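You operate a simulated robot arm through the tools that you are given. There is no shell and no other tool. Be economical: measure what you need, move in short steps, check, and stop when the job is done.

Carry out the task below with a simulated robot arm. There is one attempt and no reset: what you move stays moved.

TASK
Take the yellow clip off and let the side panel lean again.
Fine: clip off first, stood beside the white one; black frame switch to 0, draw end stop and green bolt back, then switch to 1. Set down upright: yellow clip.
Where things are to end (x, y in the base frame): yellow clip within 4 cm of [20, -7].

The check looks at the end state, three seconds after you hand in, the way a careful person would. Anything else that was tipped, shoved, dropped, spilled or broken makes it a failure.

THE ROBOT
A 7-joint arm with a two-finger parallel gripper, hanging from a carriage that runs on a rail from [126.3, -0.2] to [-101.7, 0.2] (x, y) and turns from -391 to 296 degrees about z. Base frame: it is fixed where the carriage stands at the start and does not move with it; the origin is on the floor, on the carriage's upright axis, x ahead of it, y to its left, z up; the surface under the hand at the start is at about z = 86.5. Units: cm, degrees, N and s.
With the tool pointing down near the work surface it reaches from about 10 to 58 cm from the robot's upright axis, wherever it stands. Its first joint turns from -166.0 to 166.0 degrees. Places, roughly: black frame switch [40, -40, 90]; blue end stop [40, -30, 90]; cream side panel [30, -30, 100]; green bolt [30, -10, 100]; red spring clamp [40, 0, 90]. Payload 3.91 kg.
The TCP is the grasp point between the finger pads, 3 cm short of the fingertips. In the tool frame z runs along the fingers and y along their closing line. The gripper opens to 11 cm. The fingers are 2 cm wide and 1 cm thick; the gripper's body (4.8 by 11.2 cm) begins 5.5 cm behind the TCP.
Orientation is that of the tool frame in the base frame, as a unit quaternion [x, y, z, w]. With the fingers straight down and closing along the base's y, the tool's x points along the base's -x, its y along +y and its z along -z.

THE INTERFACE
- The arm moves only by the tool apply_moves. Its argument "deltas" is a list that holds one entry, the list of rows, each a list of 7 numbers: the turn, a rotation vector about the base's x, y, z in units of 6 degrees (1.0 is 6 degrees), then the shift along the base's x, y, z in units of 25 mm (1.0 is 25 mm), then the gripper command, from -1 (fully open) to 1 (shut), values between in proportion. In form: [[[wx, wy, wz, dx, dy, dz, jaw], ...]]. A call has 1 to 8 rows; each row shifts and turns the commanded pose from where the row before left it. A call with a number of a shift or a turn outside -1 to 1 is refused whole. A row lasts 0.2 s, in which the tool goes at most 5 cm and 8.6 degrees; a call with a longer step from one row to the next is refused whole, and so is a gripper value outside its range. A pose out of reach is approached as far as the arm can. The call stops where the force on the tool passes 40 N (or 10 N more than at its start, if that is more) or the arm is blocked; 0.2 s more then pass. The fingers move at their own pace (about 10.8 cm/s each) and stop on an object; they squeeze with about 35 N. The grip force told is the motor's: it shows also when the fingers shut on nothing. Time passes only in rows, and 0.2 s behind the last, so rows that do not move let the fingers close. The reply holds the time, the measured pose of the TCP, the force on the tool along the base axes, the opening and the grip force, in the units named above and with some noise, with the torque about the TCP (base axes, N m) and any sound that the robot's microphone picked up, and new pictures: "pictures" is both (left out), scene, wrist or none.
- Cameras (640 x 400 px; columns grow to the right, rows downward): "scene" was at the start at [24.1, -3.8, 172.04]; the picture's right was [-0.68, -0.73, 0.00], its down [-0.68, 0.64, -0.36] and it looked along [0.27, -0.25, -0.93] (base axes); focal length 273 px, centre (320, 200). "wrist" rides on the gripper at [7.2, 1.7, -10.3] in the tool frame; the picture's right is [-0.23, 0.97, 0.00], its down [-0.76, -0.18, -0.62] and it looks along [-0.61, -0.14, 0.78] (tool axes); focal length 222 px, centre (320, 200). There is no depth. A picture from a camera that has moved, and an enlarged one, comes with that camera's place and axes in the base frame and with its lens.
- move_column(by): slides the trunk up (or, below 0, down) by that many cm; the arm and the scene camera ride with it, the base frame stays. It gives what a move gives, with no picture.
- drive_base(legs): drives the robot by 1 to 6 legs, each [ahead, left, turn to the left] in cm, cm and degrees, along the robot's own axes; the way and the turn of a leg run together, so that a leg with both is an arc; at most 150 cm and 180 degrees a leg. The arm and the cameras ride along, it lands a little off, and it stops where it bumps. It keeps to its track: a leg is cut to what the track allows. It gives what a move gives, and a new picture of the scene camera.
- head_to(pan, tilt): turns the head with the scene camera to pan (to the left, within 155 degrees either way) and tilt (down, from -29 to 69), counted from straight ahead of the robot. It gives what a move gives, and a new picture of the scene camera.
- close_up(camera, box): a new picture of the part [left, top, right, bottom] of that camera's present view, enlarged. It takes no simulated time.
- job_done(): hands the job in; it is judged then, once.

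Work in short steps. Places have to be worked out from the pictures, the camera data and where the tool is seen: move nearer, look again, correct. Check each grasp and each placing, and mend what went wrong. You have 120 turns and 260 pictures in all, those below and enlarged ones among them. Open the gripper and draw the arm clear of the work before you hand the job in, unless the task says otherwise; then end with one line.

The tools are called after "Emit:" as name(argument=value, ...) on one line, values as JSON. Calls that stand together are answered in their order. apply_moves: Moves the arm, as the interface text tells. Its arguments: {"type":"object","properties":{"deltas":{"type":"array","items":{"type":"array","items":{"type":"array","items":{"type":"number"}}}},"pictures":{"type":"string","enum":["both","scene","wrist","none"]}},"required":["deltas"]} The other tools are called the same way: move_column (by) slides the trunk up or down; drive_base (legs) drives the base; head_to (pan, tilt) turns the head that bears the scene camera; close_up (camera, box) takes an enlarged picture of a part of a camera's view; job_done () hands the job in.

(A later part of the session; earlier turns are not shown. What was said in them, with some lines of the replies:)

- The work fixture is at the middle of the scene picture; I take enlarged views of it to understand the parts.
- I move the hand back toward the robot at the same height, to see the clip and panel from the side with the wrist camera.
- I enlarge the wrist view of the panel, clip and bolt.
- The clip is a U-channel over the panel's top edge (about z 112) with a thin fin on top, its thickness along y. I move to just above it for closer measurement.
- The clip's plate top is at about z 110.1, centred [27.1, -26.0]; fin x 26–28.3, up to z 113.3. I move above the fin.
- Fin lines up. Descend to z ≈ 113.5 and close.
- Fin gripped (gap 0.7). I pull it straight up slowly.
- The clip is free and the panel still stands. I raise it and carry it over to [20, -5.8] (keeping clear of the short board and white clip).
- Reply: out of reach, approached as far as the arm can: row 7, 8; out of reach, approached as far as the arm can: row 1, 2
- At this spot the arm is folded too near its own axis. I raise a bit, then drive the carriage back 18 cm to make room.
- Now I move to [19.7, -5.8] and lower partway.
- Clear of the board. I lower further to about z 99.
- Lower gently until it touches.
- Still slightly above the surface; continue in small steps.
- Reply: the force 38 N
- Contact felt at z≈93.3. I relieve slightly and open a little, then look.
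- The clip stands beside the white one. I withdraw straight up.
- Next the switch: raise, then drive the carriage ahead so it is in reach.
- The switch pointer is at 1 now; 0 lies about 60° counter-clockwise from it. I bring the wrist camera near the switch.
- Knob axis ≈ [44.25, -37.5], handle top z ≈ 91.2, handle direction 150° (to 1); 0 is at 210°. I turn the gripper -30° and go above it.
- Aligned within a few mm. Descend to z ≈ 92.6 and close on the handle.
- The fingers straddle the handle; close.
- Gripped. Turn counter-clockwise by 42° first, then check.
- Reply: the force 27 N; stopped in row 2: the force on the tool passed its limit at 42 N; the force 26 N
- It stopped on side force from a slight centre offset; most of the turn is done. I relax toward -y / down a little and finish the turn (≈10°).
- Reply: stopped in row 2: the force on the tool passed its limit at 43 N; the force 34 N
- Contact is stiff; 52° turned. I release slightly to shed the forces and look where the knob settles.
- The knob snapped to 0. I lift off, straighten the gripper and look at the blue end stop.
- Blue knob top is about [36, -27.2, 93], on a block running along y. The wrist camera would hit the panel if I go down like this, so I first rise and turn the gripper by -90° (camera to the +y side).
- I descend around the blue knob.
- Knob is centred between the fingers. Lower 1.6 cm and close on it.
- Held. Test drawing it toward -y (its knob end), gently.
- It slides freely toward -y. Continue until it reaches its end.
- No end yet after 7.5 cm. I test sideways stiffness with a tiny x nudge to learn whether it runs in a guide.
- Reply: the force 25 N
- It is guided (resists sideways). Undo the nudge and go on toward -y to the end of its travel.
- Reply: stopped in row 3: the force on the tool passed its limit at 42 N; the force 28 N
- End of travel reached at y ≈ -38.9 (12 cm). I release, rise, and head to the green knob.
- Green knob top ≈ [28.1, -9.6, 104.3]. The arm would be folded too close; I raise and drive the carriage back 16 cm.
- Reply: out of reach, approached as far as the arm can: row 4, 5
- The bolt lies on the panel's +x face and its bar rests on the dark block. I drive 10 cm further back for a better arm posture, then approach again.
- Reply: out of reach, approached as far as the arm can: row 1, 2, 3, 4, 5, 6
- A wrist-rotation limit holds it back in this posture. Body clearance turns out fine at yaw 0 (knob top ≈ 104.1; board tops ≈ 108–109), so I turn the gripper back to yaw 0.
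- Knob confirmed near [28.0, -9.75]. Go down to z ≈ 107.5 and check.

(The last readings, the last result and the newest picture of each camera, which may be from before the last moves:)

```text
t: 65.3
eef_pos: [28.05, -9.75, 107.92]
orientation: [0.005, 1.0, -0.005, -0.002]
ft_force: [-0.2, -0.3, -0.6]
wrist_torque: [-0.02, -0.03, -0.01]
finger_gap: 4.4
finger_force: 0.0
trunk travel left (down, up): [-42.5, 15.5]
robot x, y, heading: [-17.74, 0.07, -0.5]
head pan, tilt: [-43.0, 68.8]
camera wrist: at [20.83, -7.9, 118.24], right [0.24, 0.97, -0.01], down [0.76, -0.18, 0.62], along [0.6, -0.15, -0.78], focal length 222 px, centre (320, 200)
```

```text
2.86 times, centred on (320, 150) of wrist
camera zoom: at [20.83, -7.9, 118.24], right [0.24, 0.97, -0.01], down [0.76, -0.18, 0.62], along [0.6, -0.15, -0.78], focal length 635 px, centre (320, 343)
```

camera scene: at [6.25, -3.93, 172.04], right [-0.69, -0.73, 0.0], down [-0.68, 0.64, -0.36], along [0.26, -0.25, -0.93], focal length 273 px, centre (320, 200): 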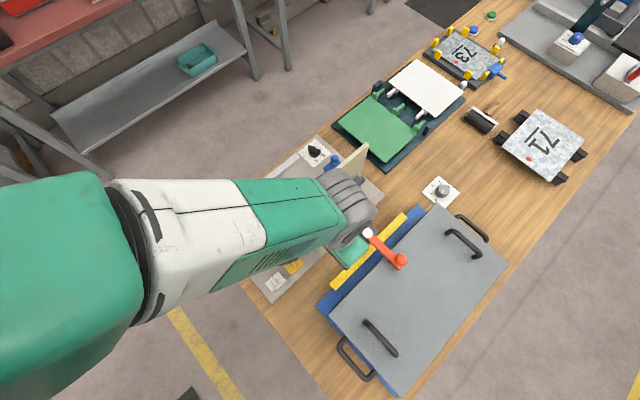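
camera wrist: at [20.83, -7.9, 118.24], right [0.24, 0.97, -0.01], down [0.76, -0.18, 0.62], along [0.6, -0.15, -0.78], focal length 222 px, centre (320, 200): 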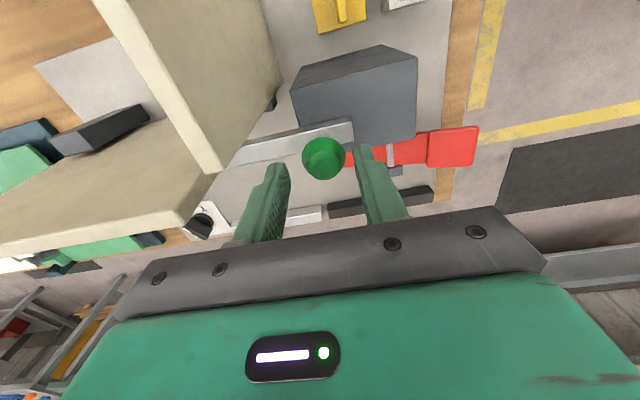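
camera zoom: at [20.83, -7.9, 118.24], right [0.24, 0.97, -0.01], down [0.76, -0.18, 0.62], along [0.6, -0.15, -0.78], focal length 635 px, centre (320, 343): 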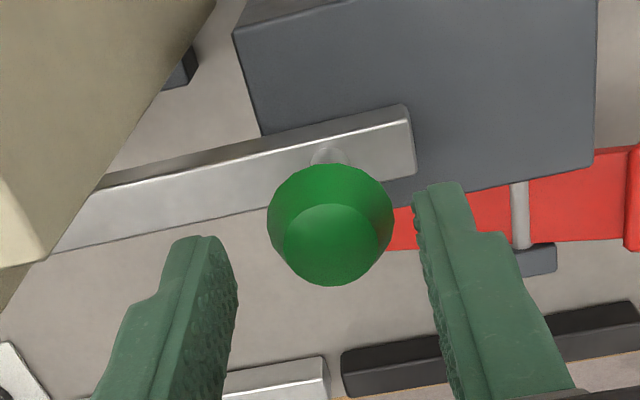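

Descend onto the knob (TCP z ≈ 105.3) and close.

Emit:
apply_moves(deltas=[[[0, 0, 0, 0.05, 0.05, -0.4, 0.2], [0, 0, 0, 0, 0, -0.4, 0.2], [0, 0, 0, 0, 0, -0.22, 0.2], [0, 0, 0, 0, 0, 0, 1], [0, 0, 0, 0, 0, 0, 1], [0, 0, 0, 0, 0, 0, 1]]], pictures="none")

Emit:
close_up(camera="wrist", box=[220, 80, 420, 220])

```text
t: 66.8
eef_pos: [28.15, -9.64, 105.26]
orientation: [0.004, 1.0, -0.004, -0.003]
ft_force: [-1.3, 10.0, 2.6]
wrist_torque: [0.17, 0.15, 0.09]
finger_gap: 3.12
finger_force: 44.6
trunk travel left (down, up): [-42.5, 15.5]
robot x, y, heading: [-17.81, -0.21, -0.3]
head pan, tilt: [-43.0, 68.8]
```

```text
2.86 times, centred on (320, 150) of wrist
camera zoom: at [20.9, -7.73, 115.61], right [0.24, 0.97, -0.01], down [0.76, -0.18, 0.62], along [0.6, -0.15, -0.78], focal length 635 px, centre (320, 343)
```

zoom: 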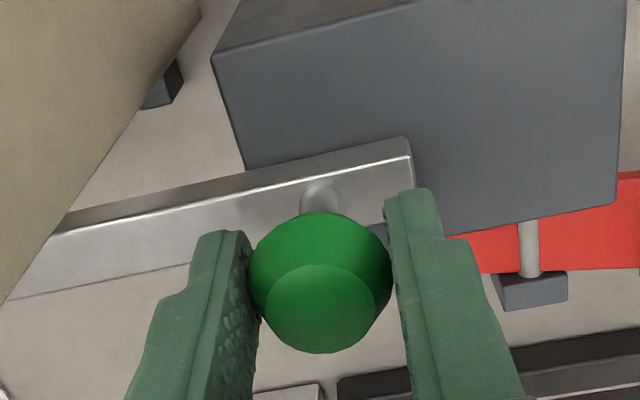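

Gripped. Draw the bolt back toward +y in small steps.

Emit:
apply_moves(deltas=[[[0, 0, 0, 0, 0.1, 0, 1], [0, 0, 0, 0, 0.15, 0, 1], [0, 0, 0, 0, 0.2, 0, 1], [0, 0, 0, 0, 0.2, 0, 1], [0, 0, 0, 0, 0.2, 0, 1]]])

```text
t: 68.0
eef_pos: [28.22, -7.58, 105.35]
orientation: [0.004, 1.0, -0.004, -0.003]
ft_force: [5.4, -0.8, -15.0]
wrist_torque: [0.04, -0.38, -0.2]
finger_gap: 3.13
finger_force: 45.5
trunk travel left (down, up): [-42.5, 15.5]
robot x, y, heading: [-18.05, 0.34, -0.2]
head pan, tilt: [-43.0, 68.8]
camera scene: at [6.25, -3.93, 172.02], right [-0.69, -0.73, 0.0], down [-0.68, 0.64, -0.36], along [0.26, -0.25, -0.93], focal length 273 px, centre (320, 200)
camera wrist: at [20.91, -5.75, 115.62], right [0.24, 0.97, -0.01], down [0.76, -0.18, 0.62], along [0.6, -0.15, -0.78], focal length 222 px, centre (320, 200)
```

scene: 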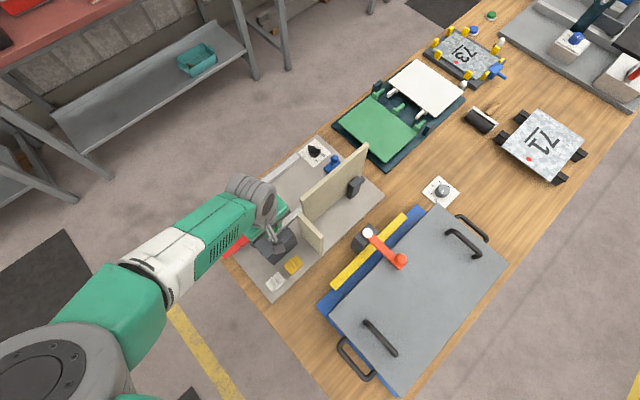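
wrist: 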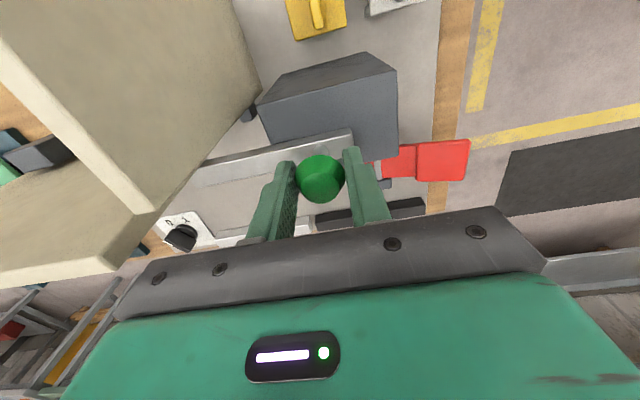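

It slides. Continue.

Emit:
apply_moves(deltas=[[[0, 0, 0, 0, 0.2, -0.03, 1], [0, 0, 0, 0, 0.2, 0, 1], [0, 0, 0, 0, 0.2, 0, 1], [0, 0, 0, 0, 0.2, 0, 1], [0, 0, 0, 0, 0.2, 0, 1], [0, 0, 0, 0, 0.2, 0, 1]]], pictures="wrist")

```text
t: 69.3
eef_pos: [28.07, -4.97, 105.16]
orientation: [0.005, 1.0, -0.007, -0.002]
ft_force: [8.9, -10.2, -19.2]
wrist_torque: [-0.1, 0.19, 0.23]
finger_gap: 3.11
finger_force: 45.3
trunk travel left (down, up): [-42.5, 15.5]
robot x, y, heading: [-17.75, 0.03, -0.5]
head pan, tilt: [-43.0, 68.8]
camera wrist: at [20.9, -3.12, 115.62], right [0.24, 0.97, -0.01], down [0.76, -0.18, 0.62], along [0.6, -0.16, -0.78], focal length 222 px, centre (320, 200)
```

wrist: 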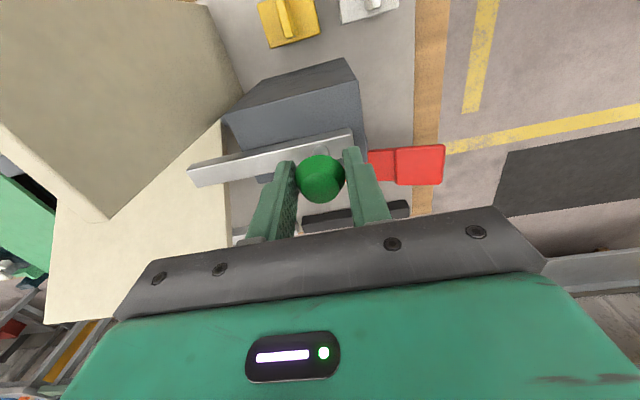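

The bolt cleared the panel, and the panel has moved. I continue to the end of the bolt's travel and look at the scene.

Emit:
apply_moves(deltas=[[[0, 0, 0, 0, 0.1, -0.03, 1], [0, 0, 0, 0, 0.15, 0, 1], [0, 0, 0, 0, 0.15, 0, 1], [0, 0, 0, 0, 0.15, 0, 1]]])

Emit:
close_up(camera="scene", box=[200, 120, 400, 300])

```text
t: 70.1
eef_pos: [28.09, -5.08, 105.27]
orientation: [0.007, 1.0, -0.013, -0.001]
ft_force: [5.3, -18.8, -8.8]
wrist_torque: [-0.56, -0.38, 0.07]
finger_gap: 3.11
finger_force: 45.2
trunk travel left (down, up): [-42.5, 15.5]
robot x, y, heading: [-17.87, 0.36, -0.4]
head pan, tilt: [-43.0, 68.8]
stopped in row 3: the force on the tool passed its limit at 43 N (the readings are from after the stop); the commanded pose is now the measured one
camera scene: at [6.27, -4.12, 172.06], right [-0.69, -0.73, 0.0], down [-0.68, 0.64, -0.36], along [0.26, -0.25, -0.93], focal length 273 px, centre (320, 200)
camera wrist: at [20.89, -2.91, 115.58], right [0.24, 0.97, -0.03], down [0.76, -0.17, 0.63], along [0.6, -0.17, -0.78], focal length 222 px, centre (320, 200)
```

scene: 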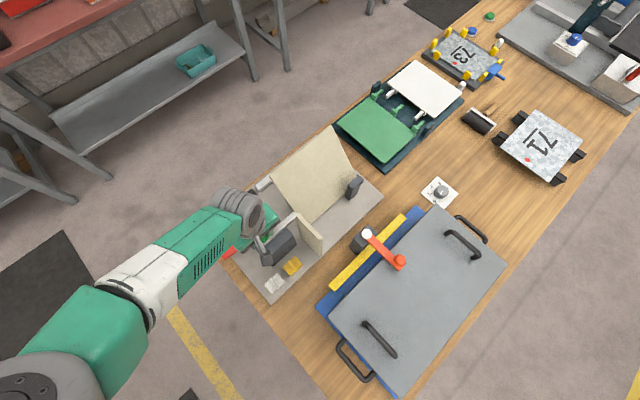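
wrist: 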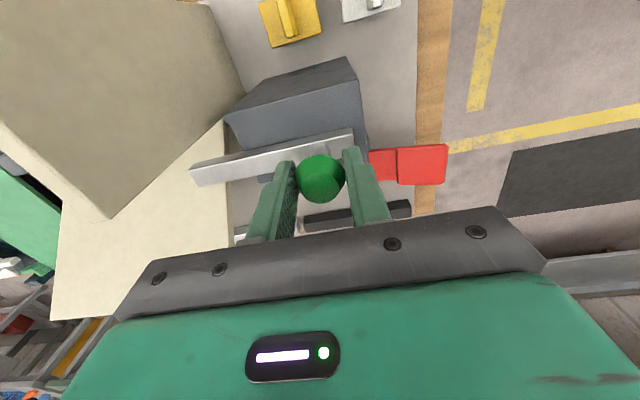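

```text
2.22 times, centred on (300, 210) of scene
camera zoom: at [6.27, -4.12, 172.06], right [-0.69, -0.73, 0.0], down [-0.68, 0.64, -0.36], along [0.26, -0.25, -0.93], focal length 607 px, centre (364, 178)
```

zoom: 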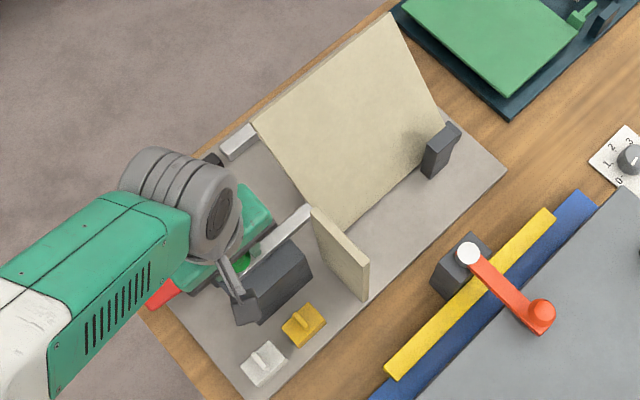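

The panel now leans toward +x (top edge about x 39, z 105) and the bolt is at its end. I release the knob and rise.

Emit:
apply_moves(deltas=[[[0, 0, 0, 0, 0, 0, 0.6], [0, 0, 0, 0, 0, 0, 0.2], [0, 0, 0, 0, 0, 1, 0.2], [0, 0, 0, 0, 0, 1, 0.2], [0, 0, 0, 0, 0, 1, 0.2], [0, 0, 0, 0, 0, 1, 0.2], [0, 0, 0, 0, 0, 1, 0.2], [0, 0, 0, 0, 0, 1, 0.2]]])

Emit:
close_up(camera="wrist", box=[0, 0, 420, 260])

```text
t: 71.9
eef_pos: [27.98, -4.34, 120.39]
orientation: [0.006, 1.0, -0.009, -0.002]
ft_force: [-0.9, -1.1, 0.0]
wrist_torque: [-0.02, 0.03, 0.0]
finger_gap: 4.39
finger_force: 0.0
trunk travel left (down, up): [-42.5, 15.5]
robot x, y, heading: [-18.16, -0.24, -0.6]
head pan, tilt: [-43.0, 68.8]
camera scene: at [6.24, -3.97, 172.04], right [-0.69, -0.73, 0.0], down [-0.68, 0.64, -0.36], along [0.26, -0.25, -0.93], focal length 273 px, centre (320, 200)
camera wrist: at [20.79, -2.39, 130.71], right [0.24, 0.97, -0.02], down [0.76, -0.18, 0.62], along [0.6, -0.16, -0.78], focal length 222 px, centre (320, 200)
```

scene: 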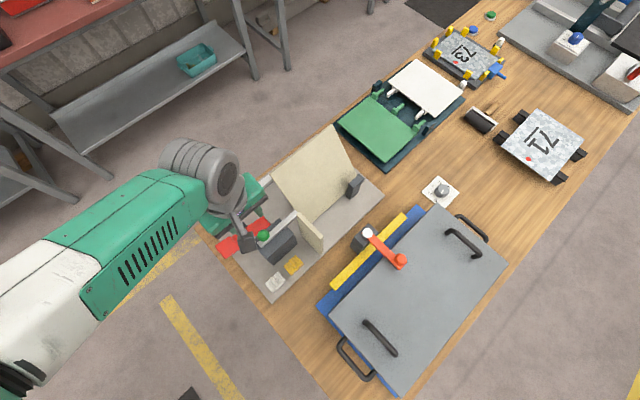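
wrist: 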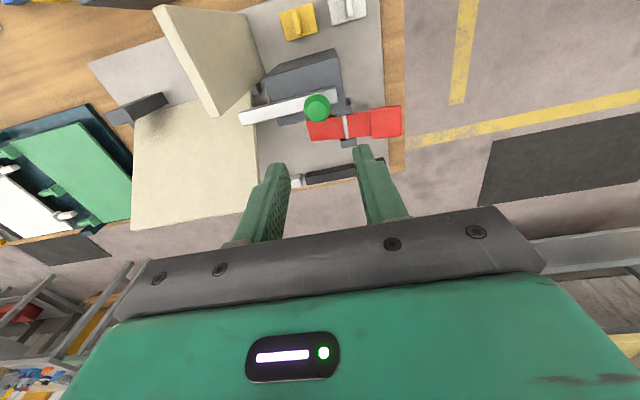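

```text
1.52 times, centred on (210, 130) of wrist
camera zoom: at [20.79, -2.39, 130.71], right [0.24, 0.97, -0.02], down [0.76, -0.18, 0.62], along [0.6, -0.16, -0.78], focal length 338 px, centre (488, 307)
```

zoom: 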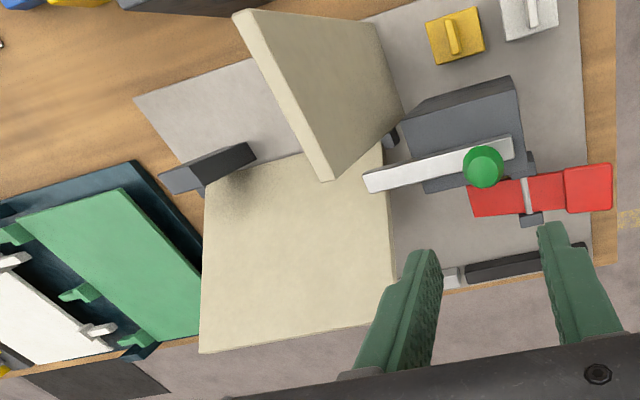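

The panel leans and overhangs near the switch, so I will come to the switch from the +x side, with camera and gripper body away from the panel. I drive ahead along the rail and then turn the carriage.

Emit:
drive_base(legs=[[86, 0, 0], [0, 0, -60], [0, 0, -50]])

Emit:
head_to(pan=0, tilt=60)

```text
t: 81.4
eef_pos: [48.01, -41.3, 120.24]
orientation: [0.829, 0.559, -0.004, -0.008]
ft_force: [-1.5, -0.3, -0.5]
wrist_torque: [-0.01, 0.0, 0.01]
finger_gap: 4.39
finger_force: 0.0
trunk travel left (down, up): [-42.5, 15.5]
robot x, y, heading: [68.59, 0.01, -111.2]
head pan, tilt: [-43.0, 68.8]
camera scene: at [56.25, -21.07, 172.04], right [-0.43, 0.9, 0.0], down [0.84, 0.4, -0.36], along [-0.33, -0.15, -0.93], focal length 273 px, centre (320, 200)
```

scene: 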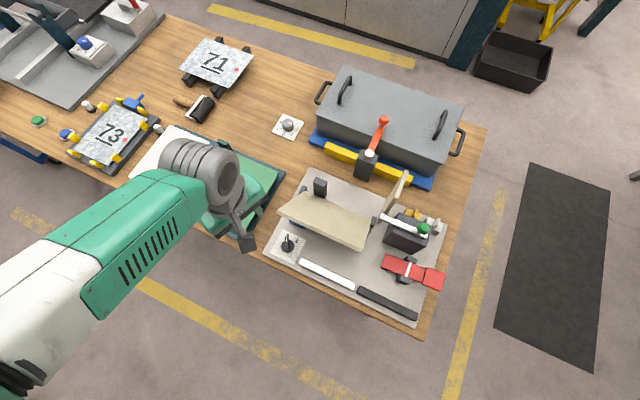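

```text
t: 82.5
eef_pos: [47.96, -41.3, 120.38]
orientation: [0.829, 0.559, -0.002, -0.01]
ft_force: [0.1, -0.1, -0.2]
wrist_torque: [-0.01, 0.04, -0.01]
finger_gap: 4.38
finger_force: 0.0
trunk travel left (down, up): [-42.5, 15.5]
robot x, y, heading: [69.14, 0.12, -111.4]
head pan, tilt: [0.0, 60.0]
camera scene: at [58.84, -24.87, 172.98], right [-0.93, 0.37, 0.0], down [0.32, 0.8, -0.5], along [-0.19, -0.46, -0.87], focal length 273 px, centre (320, 200)
```

scene: 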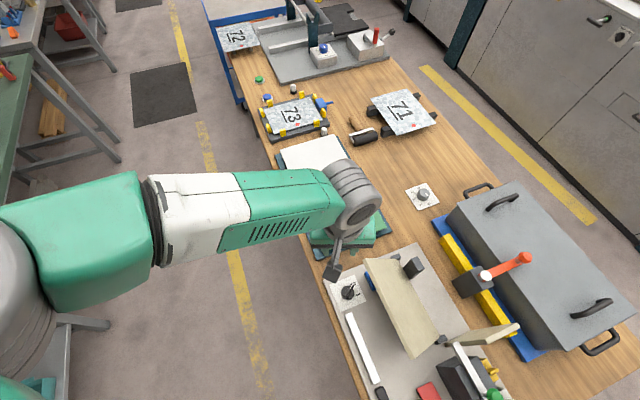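

Emit:
close_up(camera="scene", box=[310, 230, 510, 400])

```text
2.35 times, centred on (410, 315) of scene
camera zoom: at [58.84, -24.87, 172.98], right [-0.93, 0.37, 0.0], down [0.32, 0.8, -0.5], along [-0.19, -0.46, -0.87], focal length 643 px, centre (108, -71)
```

zoom: 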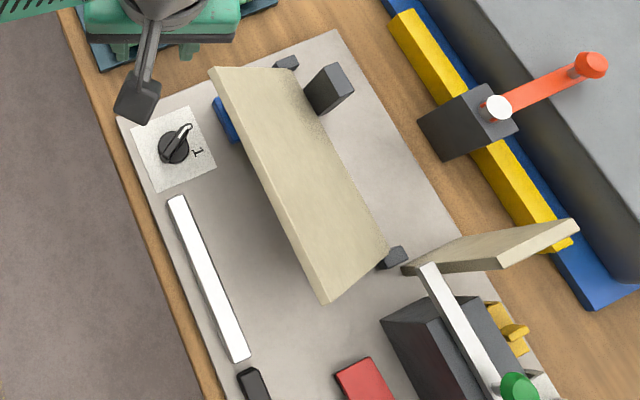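

Panel top edge is at ~[39.8, z 104]. I rotate the gripper so the camera is on the +x side, close the fingers, and hover at [46.3, -33.8], to push the knob's tail toward -y.

Emit:
apply_moves(deltas=[[[0, 0, -1, 0, 0.5, 0, 1], [0, 0, -1, 0, 0.5, 0, 1], [0, 0, -1, 0, 0.5, 0, 1], [0, 0, -1, -0.2, 0.5, 0, 1], [0, 0, -1, -0.2, 0.5, 0, 1], [0, 0, -1, -0.2, 0.5, 0, 1], [0, 0, -1, 0, 0, 0, 1], [0, 0, -1, 0, 0, 0, 1]]], pictures="none")

Emit:
apply_moves(deltas=[[[0, 0, -1, 0, 0, 0, 1], [0, 0, -1, 0, 0, 0, 1], [0, 0, -1, 0, 0, 0, 1], [0, 0, -0.3, 0, 0, -1, 1], [0, 0, 0, 0, 0, -1, 1], [0, 0, 0, 0, 0, -1, 1]]])

Emit:
close_up(camera="wrist", box=[200, 20, 440, 200])

```text
t: 84.3
eef_pos: [46.47, -33.75, 120.36]
orientation: [0.985, 0.172, 0.0, -0.01]
ft_force: [-0.3, 0.0, -0.6]
wrist_torque: [-0.02, 0.01, -0.05]
finger_gap: 0.0
finger_force: 34.8
trunk travel left (down, up): [-42.5, 15.5]
robot x, y, heading: [68.88, -0.04, -111.8]
head pan, tilt: [0.0, 60.0]
```

```text
t: 85.7
eef_pos: [46.47, -33.75, 112.74]
orientation: [1.0, 0.001, 0.002, -0.009]
ft_force: [0.0, 0.8, 0.3]
wrist_torque: [0.01, -0.02, 0.02]
finger_gap: 0.0
finger_force: 34.8
trunk travel left (down, up): [-42.5, 15.5]
robot x, y, heading: [68.8, -0.15, -111.8]
head pan, tilt: [0.0, 60.0]
camera scene: at [58.84, -24.88, 172.98], right [-0.93, 0.37, 0.0], down [0.32, 0.8, -0.5], along [-0.19, -0.46, -0.87], focal length 273 px, centre (320, 200)
camera wrist: at [53.57, -35.61, 123.12], right [-0.23, -0.97, -0.02], down [-0.76, 0.16, 0.62], along [-0.6, 0.15, -0.78], focal length 222 px, centre (320, 200)
```

scene: 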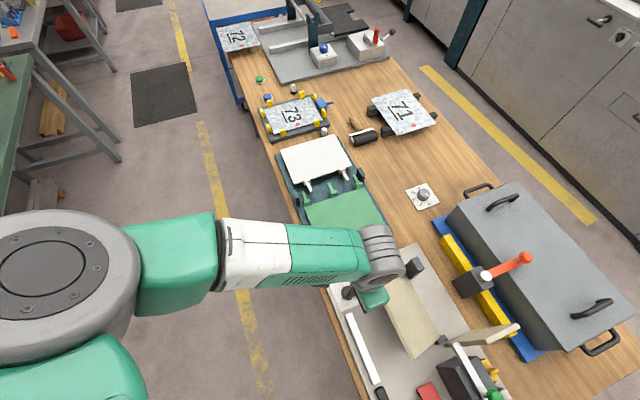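
wrist: 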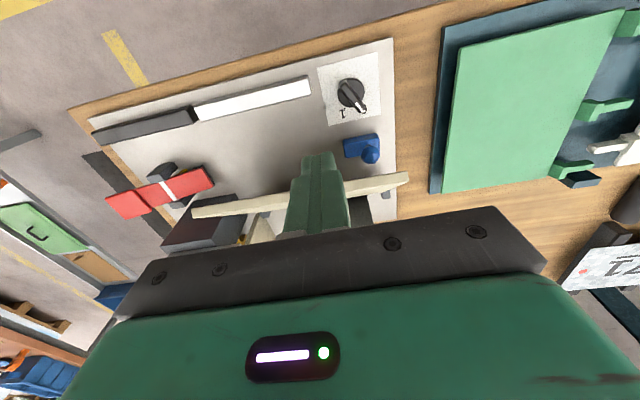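

```text
2.22 times, centred on (320, 110) of wrist
camera zoom: at [53.57, -35.61, 123.12], right [-0.23, -0.97, -0.02], down [-0.76, 0.16, 0.62], along [-0.6, 0.15, -0.78], focal length 494 px, centre (320, 400)
```

zoom: 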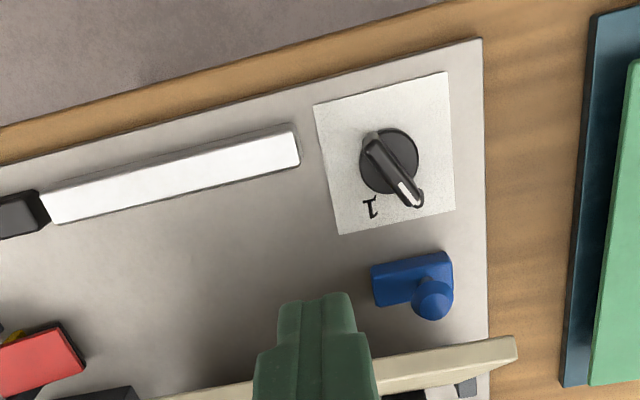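

Plan holds: tail end ≈ [46.5, -36.5]; I lower the closed fingers on its +y side to z ≈ 92.7.

Emit:
apply_moves(deltas=[[[0, 0, 0, 0, 0, -1, 1], [0, 0, 0, 0, 0, -1, 1], [0, 0, 0, 0, 0, -1, 1], [0, 0, 0, 0, 0, -1, 1], [0, 0, 0, 0, 0, -1, 1], [0, 0, 0, 0, 0, -1, 1], [0, 0, 0, 0, 0, -1, 1]]], pictures="both")

Emit:
close_up(camera="wrist", box=[200, 20, 440, 200])

```text
t: 87.3
eef_pos: [46.42, -33.92, 95.3]
orientation: [1.0, 0.001, 0.002, -0.009]
ft_force: [0.3, -0.5, 0.4]
wrist_torque: [0.0, -0.01, 0.0]
finger_gap: 0.0
finger_force: 35.2
trunk travel left (down, up): [-42.5, 15.5]
robot x, y, heading: [68.74, -0.33, -111.8]
head pan, tilt: [0.0, 60.0]
camera scene: at [58.84, -24.88, 172.99], right [-0.93, 0.37, 0.0], down [0.32, 0.8, -0.5], along [-0.19, -0.46, -0.87], focal length 273 px, centre (320, 200)
camera wrist: at [53.59, -35.76, 105.67], right [-0.22, -0.97, -0.02], down [-0.76, 0.16, 0.62], along [-0.6, 0.15, -0.78], focal length 222 px, centre (320, 200)
```

scene: 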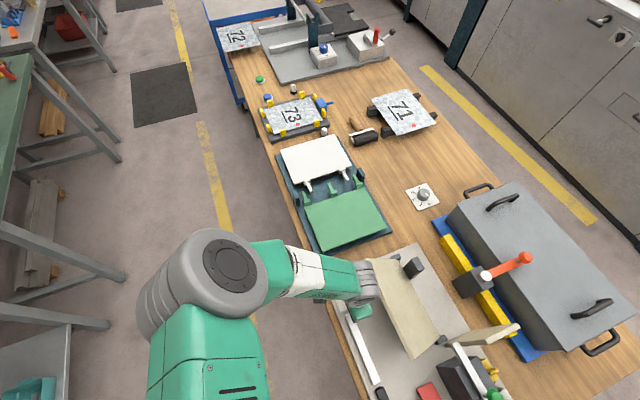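
wrist: 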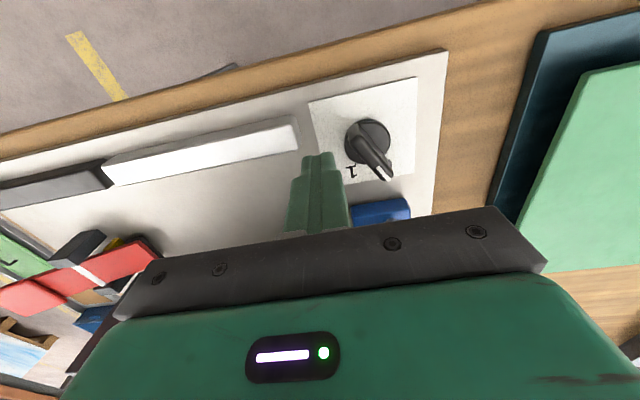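

```text
2.22 times, centred on (320, 110) of wrist
camera zoom: at [53.59, -35.76, 105.67], right [-0.22, -0.97, -0.02], down [-0.76, 0.16, 0.62], along [-0.6, 0.15, -0.78], focal length 494 px, centre (320, 400)
```

zoom: 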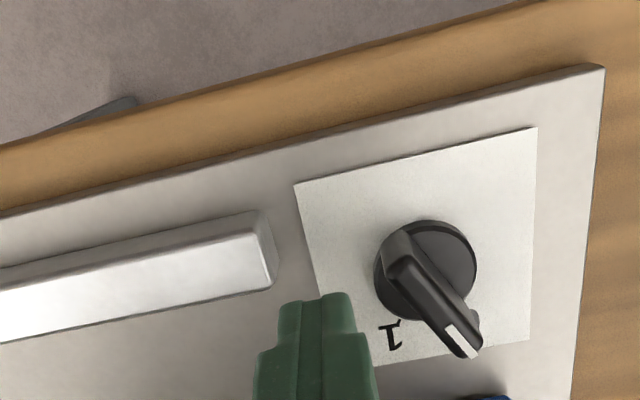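

Shift 0.8 cm to +x (better lever on the tail) and lower to working depth.

Emit:
apply_moves(deltas=[[[0, 0, 0, 0.3, -0.1, 0, 1], [0, 0, 0, 0, 0, -0.6, 1], [0, 0, 0, 0, 0, -0.45, 1]]], pictures="none")

Emit:
close_up(camera="wrist", box=[220, 60, 440, 220])

```text
t: 88.1
eef_pos: [47.19, -34.0, 92.93]
orientation: [1.0, 0.0, 0.003, -0.01]
ft_force: [1.3, -0.3, -1.3]
wrist_torque: [-0.01, 0.0, 0.03]
finger_gap: 0.0
finger_force: 35.2
trunk travel left (down, up): [-42.5, 15.5]
robot x, y, heading: [68.4, -0.11, -111.8]
head pan, tilt: [0.0, 60.0]
```

```text
2.50 times, centred on (330, 140) of wrist
camera zoom: at [54.28, -35.92, 103.18], right [-0.22, -0.97, -0.02], down [-0.76, 0.16, 0.62], along [-0.6, 0.15, -0.78], focal length 555 px, centre (295, 350)
```

zoom: 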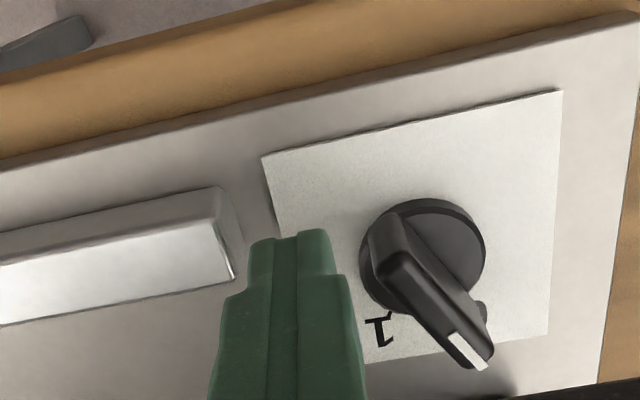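

Now push toward -y in small steps.

Emit:
apply_moves(deltas=[[[0, 0, 0, 0, -0.2, -0.12, 1], [0, 0, 0, 0, -0.2, 0, 1], [0, 0, 0, 0, -0.2, 0, 1], [0, 0, 0, 0, -0.15, 0, 1], [0, 0, 0, 0, -0.15, 0, 1], [0, 0, 0, 0, -0.15, 0, 1]]], pictures="none")

Emit:
close_up(camera="wrist", box=[220, 60, 440, 220])

```text
t: 89.5
eef_pos: [47.32, -35.14, 92.43]
orientation: [1.0, 0.002, 0.001, -0.008]
ft_force: [6.1, 6.3, -1.1]
wrist_torque: [0.16, -0.12, 0.0]
finger_gap: 0.0
finger_force: 35.0
out of reach, approached as far as the arm can: row 4, 5, 6
trunk travel left (down, up): [-42.5, 15.5]
robot x, y, heading: [68.7, -0.26, -111.5]
head pan, tilt: [0.0, 60.0]
```

```text
2.50 times, centred on (330, 140) of wrist
camera zoom: at [54.42, -37.02, 102.83], right [-0.22, -0.97, -0.02], down [-0.76, 0.16, 0.62], along [-0.6, 0.15, -0.78], focal length 555 px, centre (295, 350)
```

zoom: 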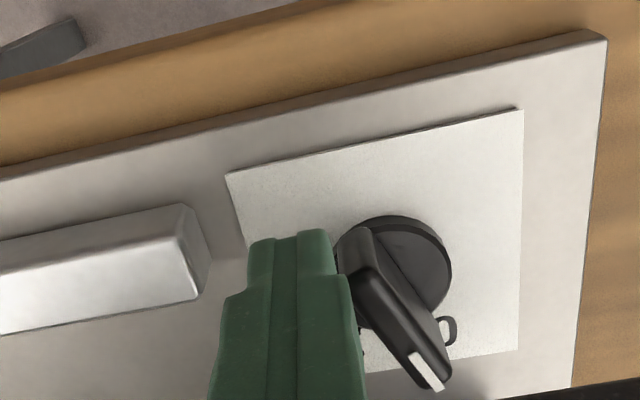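

Contact with the tail, but the wrist is at its rotation limit. I back off a little, rotate the gripper +24°, and push again.

Emit:
apply_moves(deltas=[[[0, 0, 0, 0, 0.3, 0, 1], [0, 0, 1, 0, 0, 0, 1], [0, 0, 1, 0, 0, 0, 1], [0, 0, 1, 0, 0, 0, 1], [0, 0, 1, 0, 0, 0, 1]]], pictures="none")

Emit:
close_up(camera="wrist", box=[220, 60, 440, 220])

```text
t: 90.7
eef_pos: [47.13, -34.54, 92.53]
orientation: [0.978, 0.21, 0.0, -0.009]
ft_force: [0.5, -0.6, 0.1]
wrist_torque: [-0.02, -0.01, -0.01]
finger_gap: 0.0
finger_force: 34.8
trunk travel left (down, up): [-42.5, 15.5]
robot x, y, heading: [68.85, 0.03, -111.6]
head pan, tilt: [0.0, 60.0]
```

```text
2.50 times, centred on (330, 140) of wrist
camera zoom: at [54.44, -33.34, 102.89], right [0.19, -0.98, -0.02], down [-0.76, -0.16, 0.62], along [-0.61, -0.11, -0.78], focal length 555 px, centre (295, 350)
```

zoom: 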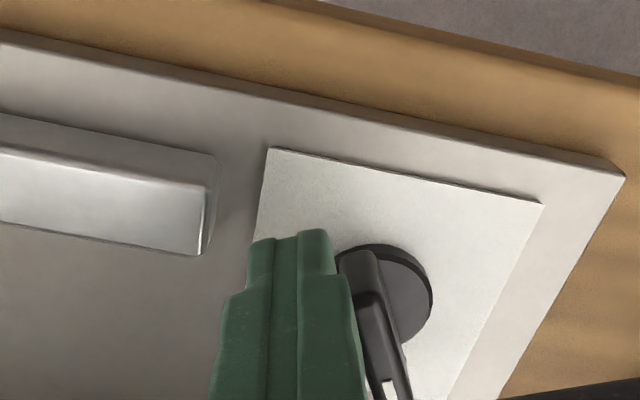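

Push toward -y again.

Emit:
apply_moves(deltas=[[[0, 0, 0, 0, -0.2, 0, 1], [0, 0, 0, 0, -0.2, 0, 1], [0, 0, 0, 0, -0.15, 0, 1], [0, 0, 0, 0, -0.15, 0, 1], [0, 0, 0, 0, -0.15, 0, 1]]], pictures="none")

Emit:
close_up(camera="wrist", box=[220, 60, 440, 220])

```text
t: 91.9
eef_pos: [47.83, -36.79, 92.39]
orientation: [0.978, 0.21, 0.003, -0.007]
ft_force: [24.4, -4.3, 8.1]
wrist_torque: [-0.18, -0.51, 0.19]
finger_gap: 0.0
finger_force: 35.1
trunk travel left (down, up): [-42.5, 15.5]
robot x, y, heading: [68.73, 0.05, -111.8]
head pan, tilt: [0.0, 60.0]
```

```text
2.50 times, centred on (330, 140) of wrist
camera zoom: at [55.0, -35.7, 102.83], right [0.19, -0.98, -0.01], down [-0.77, -0.16, 0.62], along [-0.61, -0.11, -0.79], focal length 555 px, centre (295, 350)
```

zoom: 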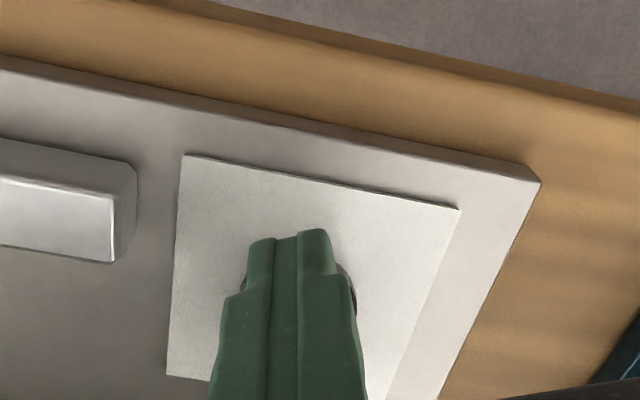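

The fingers slipped a bit outward at the tail's end. I back off upward to see the knob.

Emit:
apply_moves(deltas=[[[0, 0, 0, 0.15, 0, 0, 1], [0, 0, 0, 0, 0, 1, 1], [0, 0, 0, 0, 0.7, 1, 1], [0, 0, 0, 0, 1, 1, 1]]], pictures="none")

Emit:
close_up(camera="wrist", box=[220, 40, 440, 220])

```text
t: 92.9
eef_pos: [47.52, -32.26, 100.04]
orientation: [0.978, 0.209, -0.001, -0.008]
ft_force: [0.0, 0.1, 0.0]
wrist_torque: [-0.02, 0.03, 0.02]
finger_gap: 0.02
finger_force: 35.0
trunk travel left (down, up): [-42.5, 15.5]
robot x, y, heading: [69.16, -0.45, -111.8]
head pan, tilt: [0.0, 60.0]
```

```text
2.22 times, centred on (330, 130) of wrist
camera zoom: at [54.73, -31.12, 110.4], right [0.19, -0.98, -0.02], down [-0.76, -0.16, 0.62], along [-0.62, -0.1, -0.78], focal length 494 px, centre (298, 356)
```

zoom: 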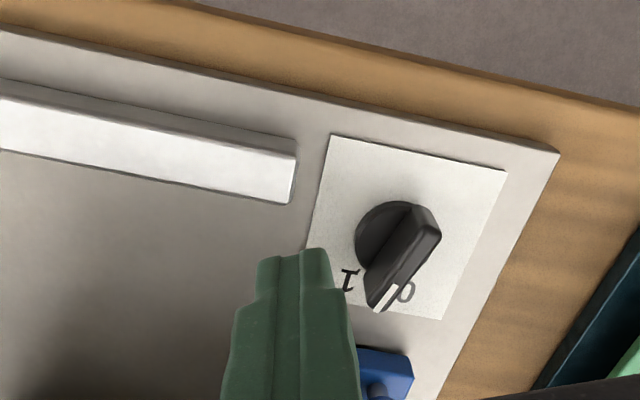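

Emit:
close_up(camera="scene", box=[310, 260, 400, 340])

Emit:
close_up(camera="wrist", box=[320, 90, 420, 190])

```text
5.00 times, centred on (355, 300) of scene
camera zoom: at [58.84, -24.88, 172.98], right [-0.93, 0.37, 0.0], down [0.32, 0.8, -0.5], along [-0.19, -0.46, -0.87], focal length 1366 px, centre (145, -300)
```

zoom: 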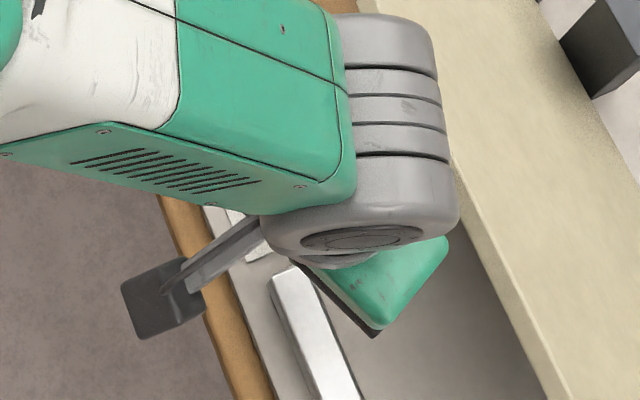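

```text
4.00 times, centred on (370, 140) of wrist
camera zoom: at [54.73, -31.12, 110.4], right [0.19, -0.98, -0.02], down [-0.76, -0.16, 0.62], along [-0.62, -0.1, -0.78], focal length 888 px, centre (120, 440)
```

zoom: 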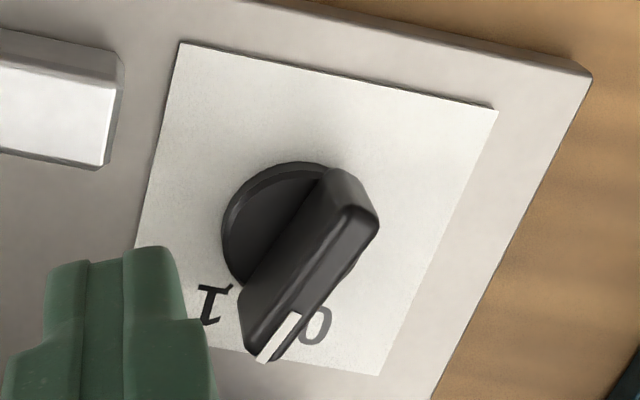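

The knob has turned to about 1, but I want a cleaner view. I rise and move aside to look from above.

Emit:
apply_moves(deltas=[[[0, 0, 0, 0.5, 0, 1, 1], [0, 0, 0, 0.5, 0, 1, 1], [0, 0, 0, 0.5, 0, 1, 1], [0, 0, 0, 0.5, 0, 1, 1], [0, 0, 0, 0.5, 0, 1, 1], [0, 0, 0, 0.5, 0, 1, 1], [0, 0, 0, 0, 1, 0, 1], [0, 0, 0, 0, 1, 0, 1]]], pictures="scene")

Emit:
close_up(camera="scene", box=[310, 260, 400, 340])

Emit:
close_up(camera="wrist", box=[270, 0, 470, 160])

```text
t: 94.7
eef_pos: [55.13, -27.54, 115.02]
orientation: [0.978, 0.209, 0.0, -0.008]
ft_force: [0.3, 0.8, -1.0]
wrist_torque: [0.02, -0.01, -0.01]
finger_gap: 0.01
finger_force: 35.2
trunk travel left (down, up): [-42.5, 15.5]
robot x, y, heading: [68.88, -0.21, -111.6]
head pan, tilt: [0.0, 60.0]
camera scene: at [58.84, -24.88, 172.98], right [-0.93, 0.37, 0.0], down [0.32, 0.8, -0.5], along [-0.19, -0.46, -0.87], focal length 273 px, centre (320, 200)
```

scene: 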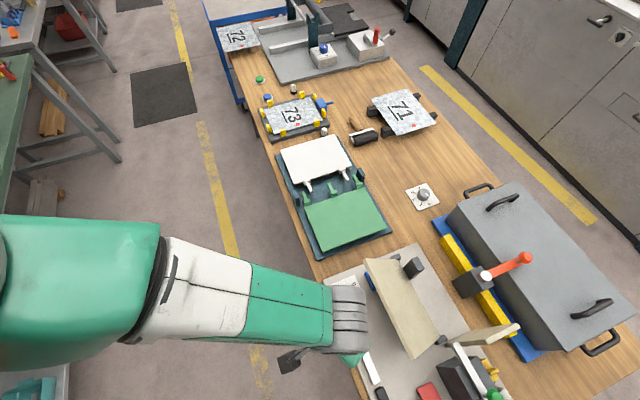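

```text
5.00 times, centred on (355, 300) of scene
camera zoom: at [58.84, -24.88, 172.98], right [-0.93, 0.37, 0.0], down [0.32, 0.8, -0.5], along [-0.19, -0.46, -0.87], focal length 1366 px, centre (145, -300)
```

zoom: 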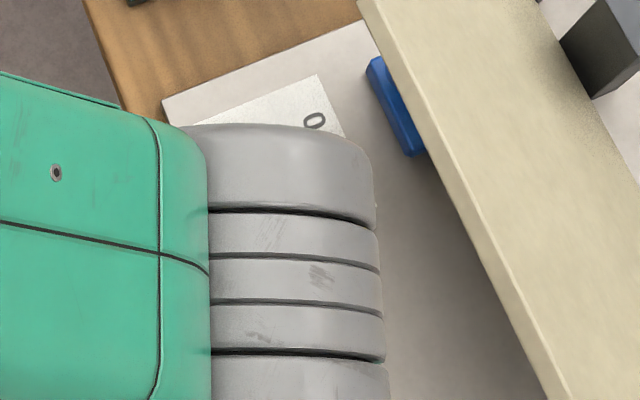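

```text
2.50 times, centred on (370, 80) of wrist
camera zoom: at [62.34, -26.24, 125.4], right [0.19, -0.98, -0.02], down [-0.77, -0.16, 0.62], along [-0.62, -0.1, -0.78], focal length 555 px, centre (195, 500)
```

zoom: 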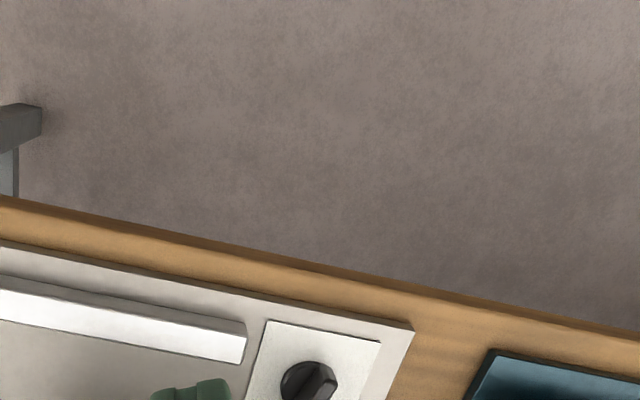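

Emit:
drive_base(legs=[[0, 0, 60]])

Emit:
head_to(pan=-85, tilt=60)

```text
t: 97.8
eef_pos: [85.79, -25.48, 114.94]
orientation: [0.739, 0.674, -0.006, -0.008]
ft_force: [0.2, 0.0, 0.1]
wrist_torque: [-0.01, -0.02, -0.01]
finger_gap: 0.02
finger_force: 34.5
trunk travel left (down, up): [-42.5, 15.5]
robot x, y, heading: [68.84, -0.1, -51.1]
head pan, tilt: [0.0, 60.0]
camera scene: at [85.43, -20.89, 172.98], right [-0.78, -0.63, 0.0], down [-0.54, 0.67, -0.5], along [0.31, -0.39, -0.87], focal length 273 px, centre (320, 200)
```

scene: 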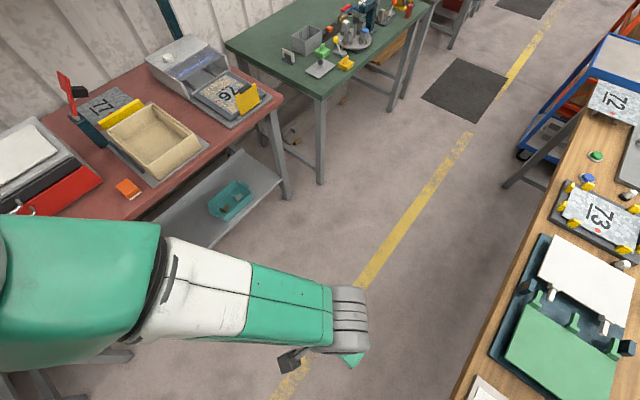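

```text
t: 99.3
eef_pos: [85.77, -25.61, 114.97]
orientation: [0.739, 0.674, -0.005, -0.008]
ft_force: [0.4, -0.2, 0.4]
wrist_torque: [0.0, -0.01, 0.0]
finger_gap: 0.0
finger_force: 35.2
trunk travel left (down, up): [-42.5, 15.5]
robot x, y, heading: [68.38, -0.06, -51.1]
head pan, tilt: [-85.0, 60.0]
camera scene: at [76.45, -20.31, 172.98], right [-0.69, 0.72, 0.0], down [0.62, 0.6, -0.5], along [-0.36, -0.35, -0.87], focal length 273 px, centre (320, 200)
```

scene: 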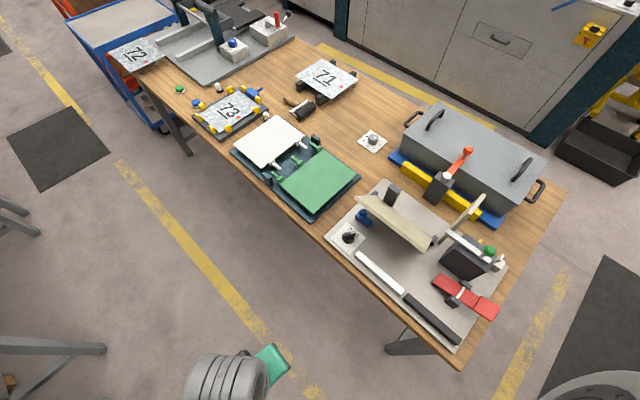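

Emit:
close_up(camera="scene", box=[325, 215, 375, 260])

Emit:
close_up(camera="scene", box=[310, 160, 530, 350])

```text
8.89 times, centred on (350, 238) of scene
camera zoom: at [76.45, -20.31, 172.98], right [-0.69, 0.72, 0.0], down [0.62, 0.6, -0.5], along [-0.36, -0.35, -0.87], focal length 2428 px, centre (53, -133)
```

zoom: 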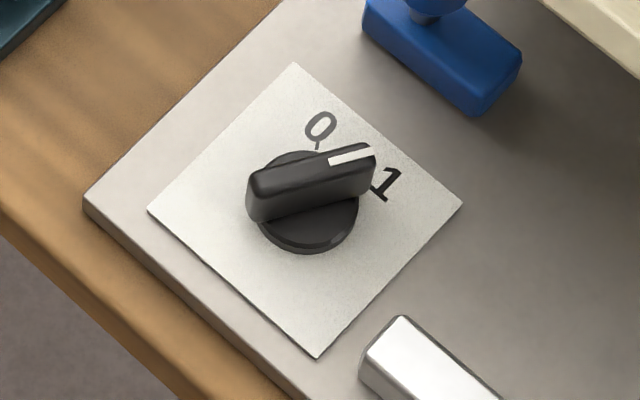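

```text
2.11 times, centred on (420, 255) of scene
camera zoom: at [76.45, -20.31, 172.98], right [-0.69, 0.72, 0.0], down [0.62, 0.6, -0.5], along [-0.36, -0.35, -0.87], focal length 575 px, centre (110, 84)
```

zoom: 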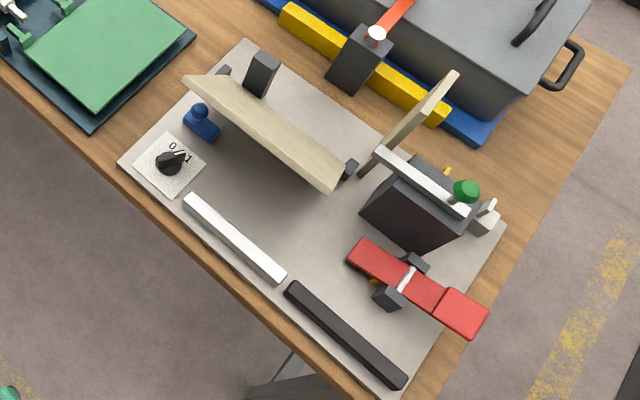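

The switch points to 1 and the panel leans. A small yellow speck near the red clamp deserves a closer look, as does the yellow clip.

Emit:
close_up(camera="scene", box=[420, 255, 510, 325])

Emit:
close_up(camera="scene", box=[440, 210, 520, 270])

```text
5.71 times, centred on (465, 290) of scene
camera zoom: at [76.45, -20.31, 172.98], right [-0.69, 0.72, 0.0], down [0.62, 0.6, -0.5], along [-0.36, -0.35, -0.87], focal length 1561 px, centre (-509, -314)
```

zoom: 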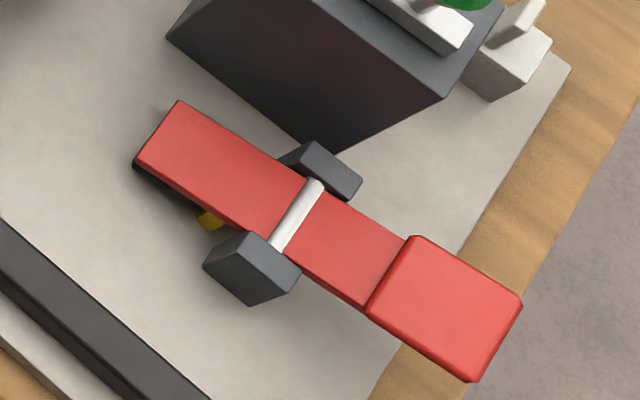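

```text
6.67 times, centred on (480, 240) of scene
camera zoom: at [76.45, -20.31, 172.98], right [-0.69, 0.72, 0.0], down [0.62, 0.6, -0.5], along [-0.36, -0.35, -0.87], focal length 1821 px, centre (-747, -67)
```

zoom: 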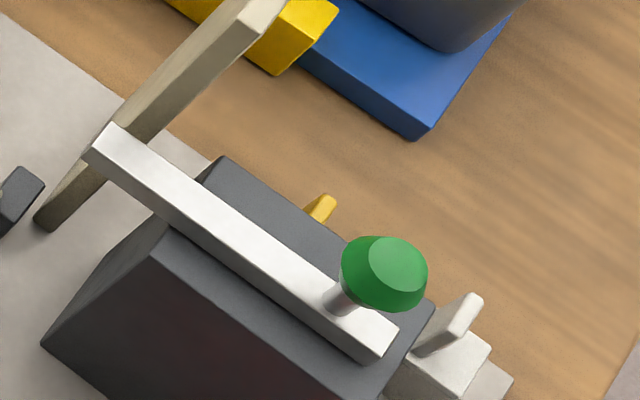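

All in place: clip upright beside the white one, end stop and bolt back, panel leaning, switch at 1. The arm is clear, so I open the gripper.

Emit:
apply_moves(deltas=[[[0, 0, 0, 0, 0, 0, -1], [0, 0, 0, 0, 0, 0, -1], [0, 0, 0, 0, 0, 0, -1]]], pictures="none")

```text
t: 100.2
eef_pos: [85.88, -25.47, 114.99]
orientation: [0.739, 0.674, -0.005, -0.009]
ft_force: [-0.4, 0.4, -0.3]
wrist_torque: [0.01, 0.04, 0.02]
finger_gap: 10.99
finger_force: 0.1
trunk travel left (down, up): [-42.5, 15.5]
robot x, y, heading: [68.7, -0.01, -51.4]
head pan, tilt: [-85.0, 60.0]
```

The gripper is open and the arm is clear, so I hand the job in.

Emit:
job_done()

```text
The job is handed in.
```

The yellow clip is off and stands upright beside the white one at about [20, -6]. The switch went to 0, the end stop and green bolt are drawn back to the ends of their travel, the side panel leans again, and the switch now points to 1.
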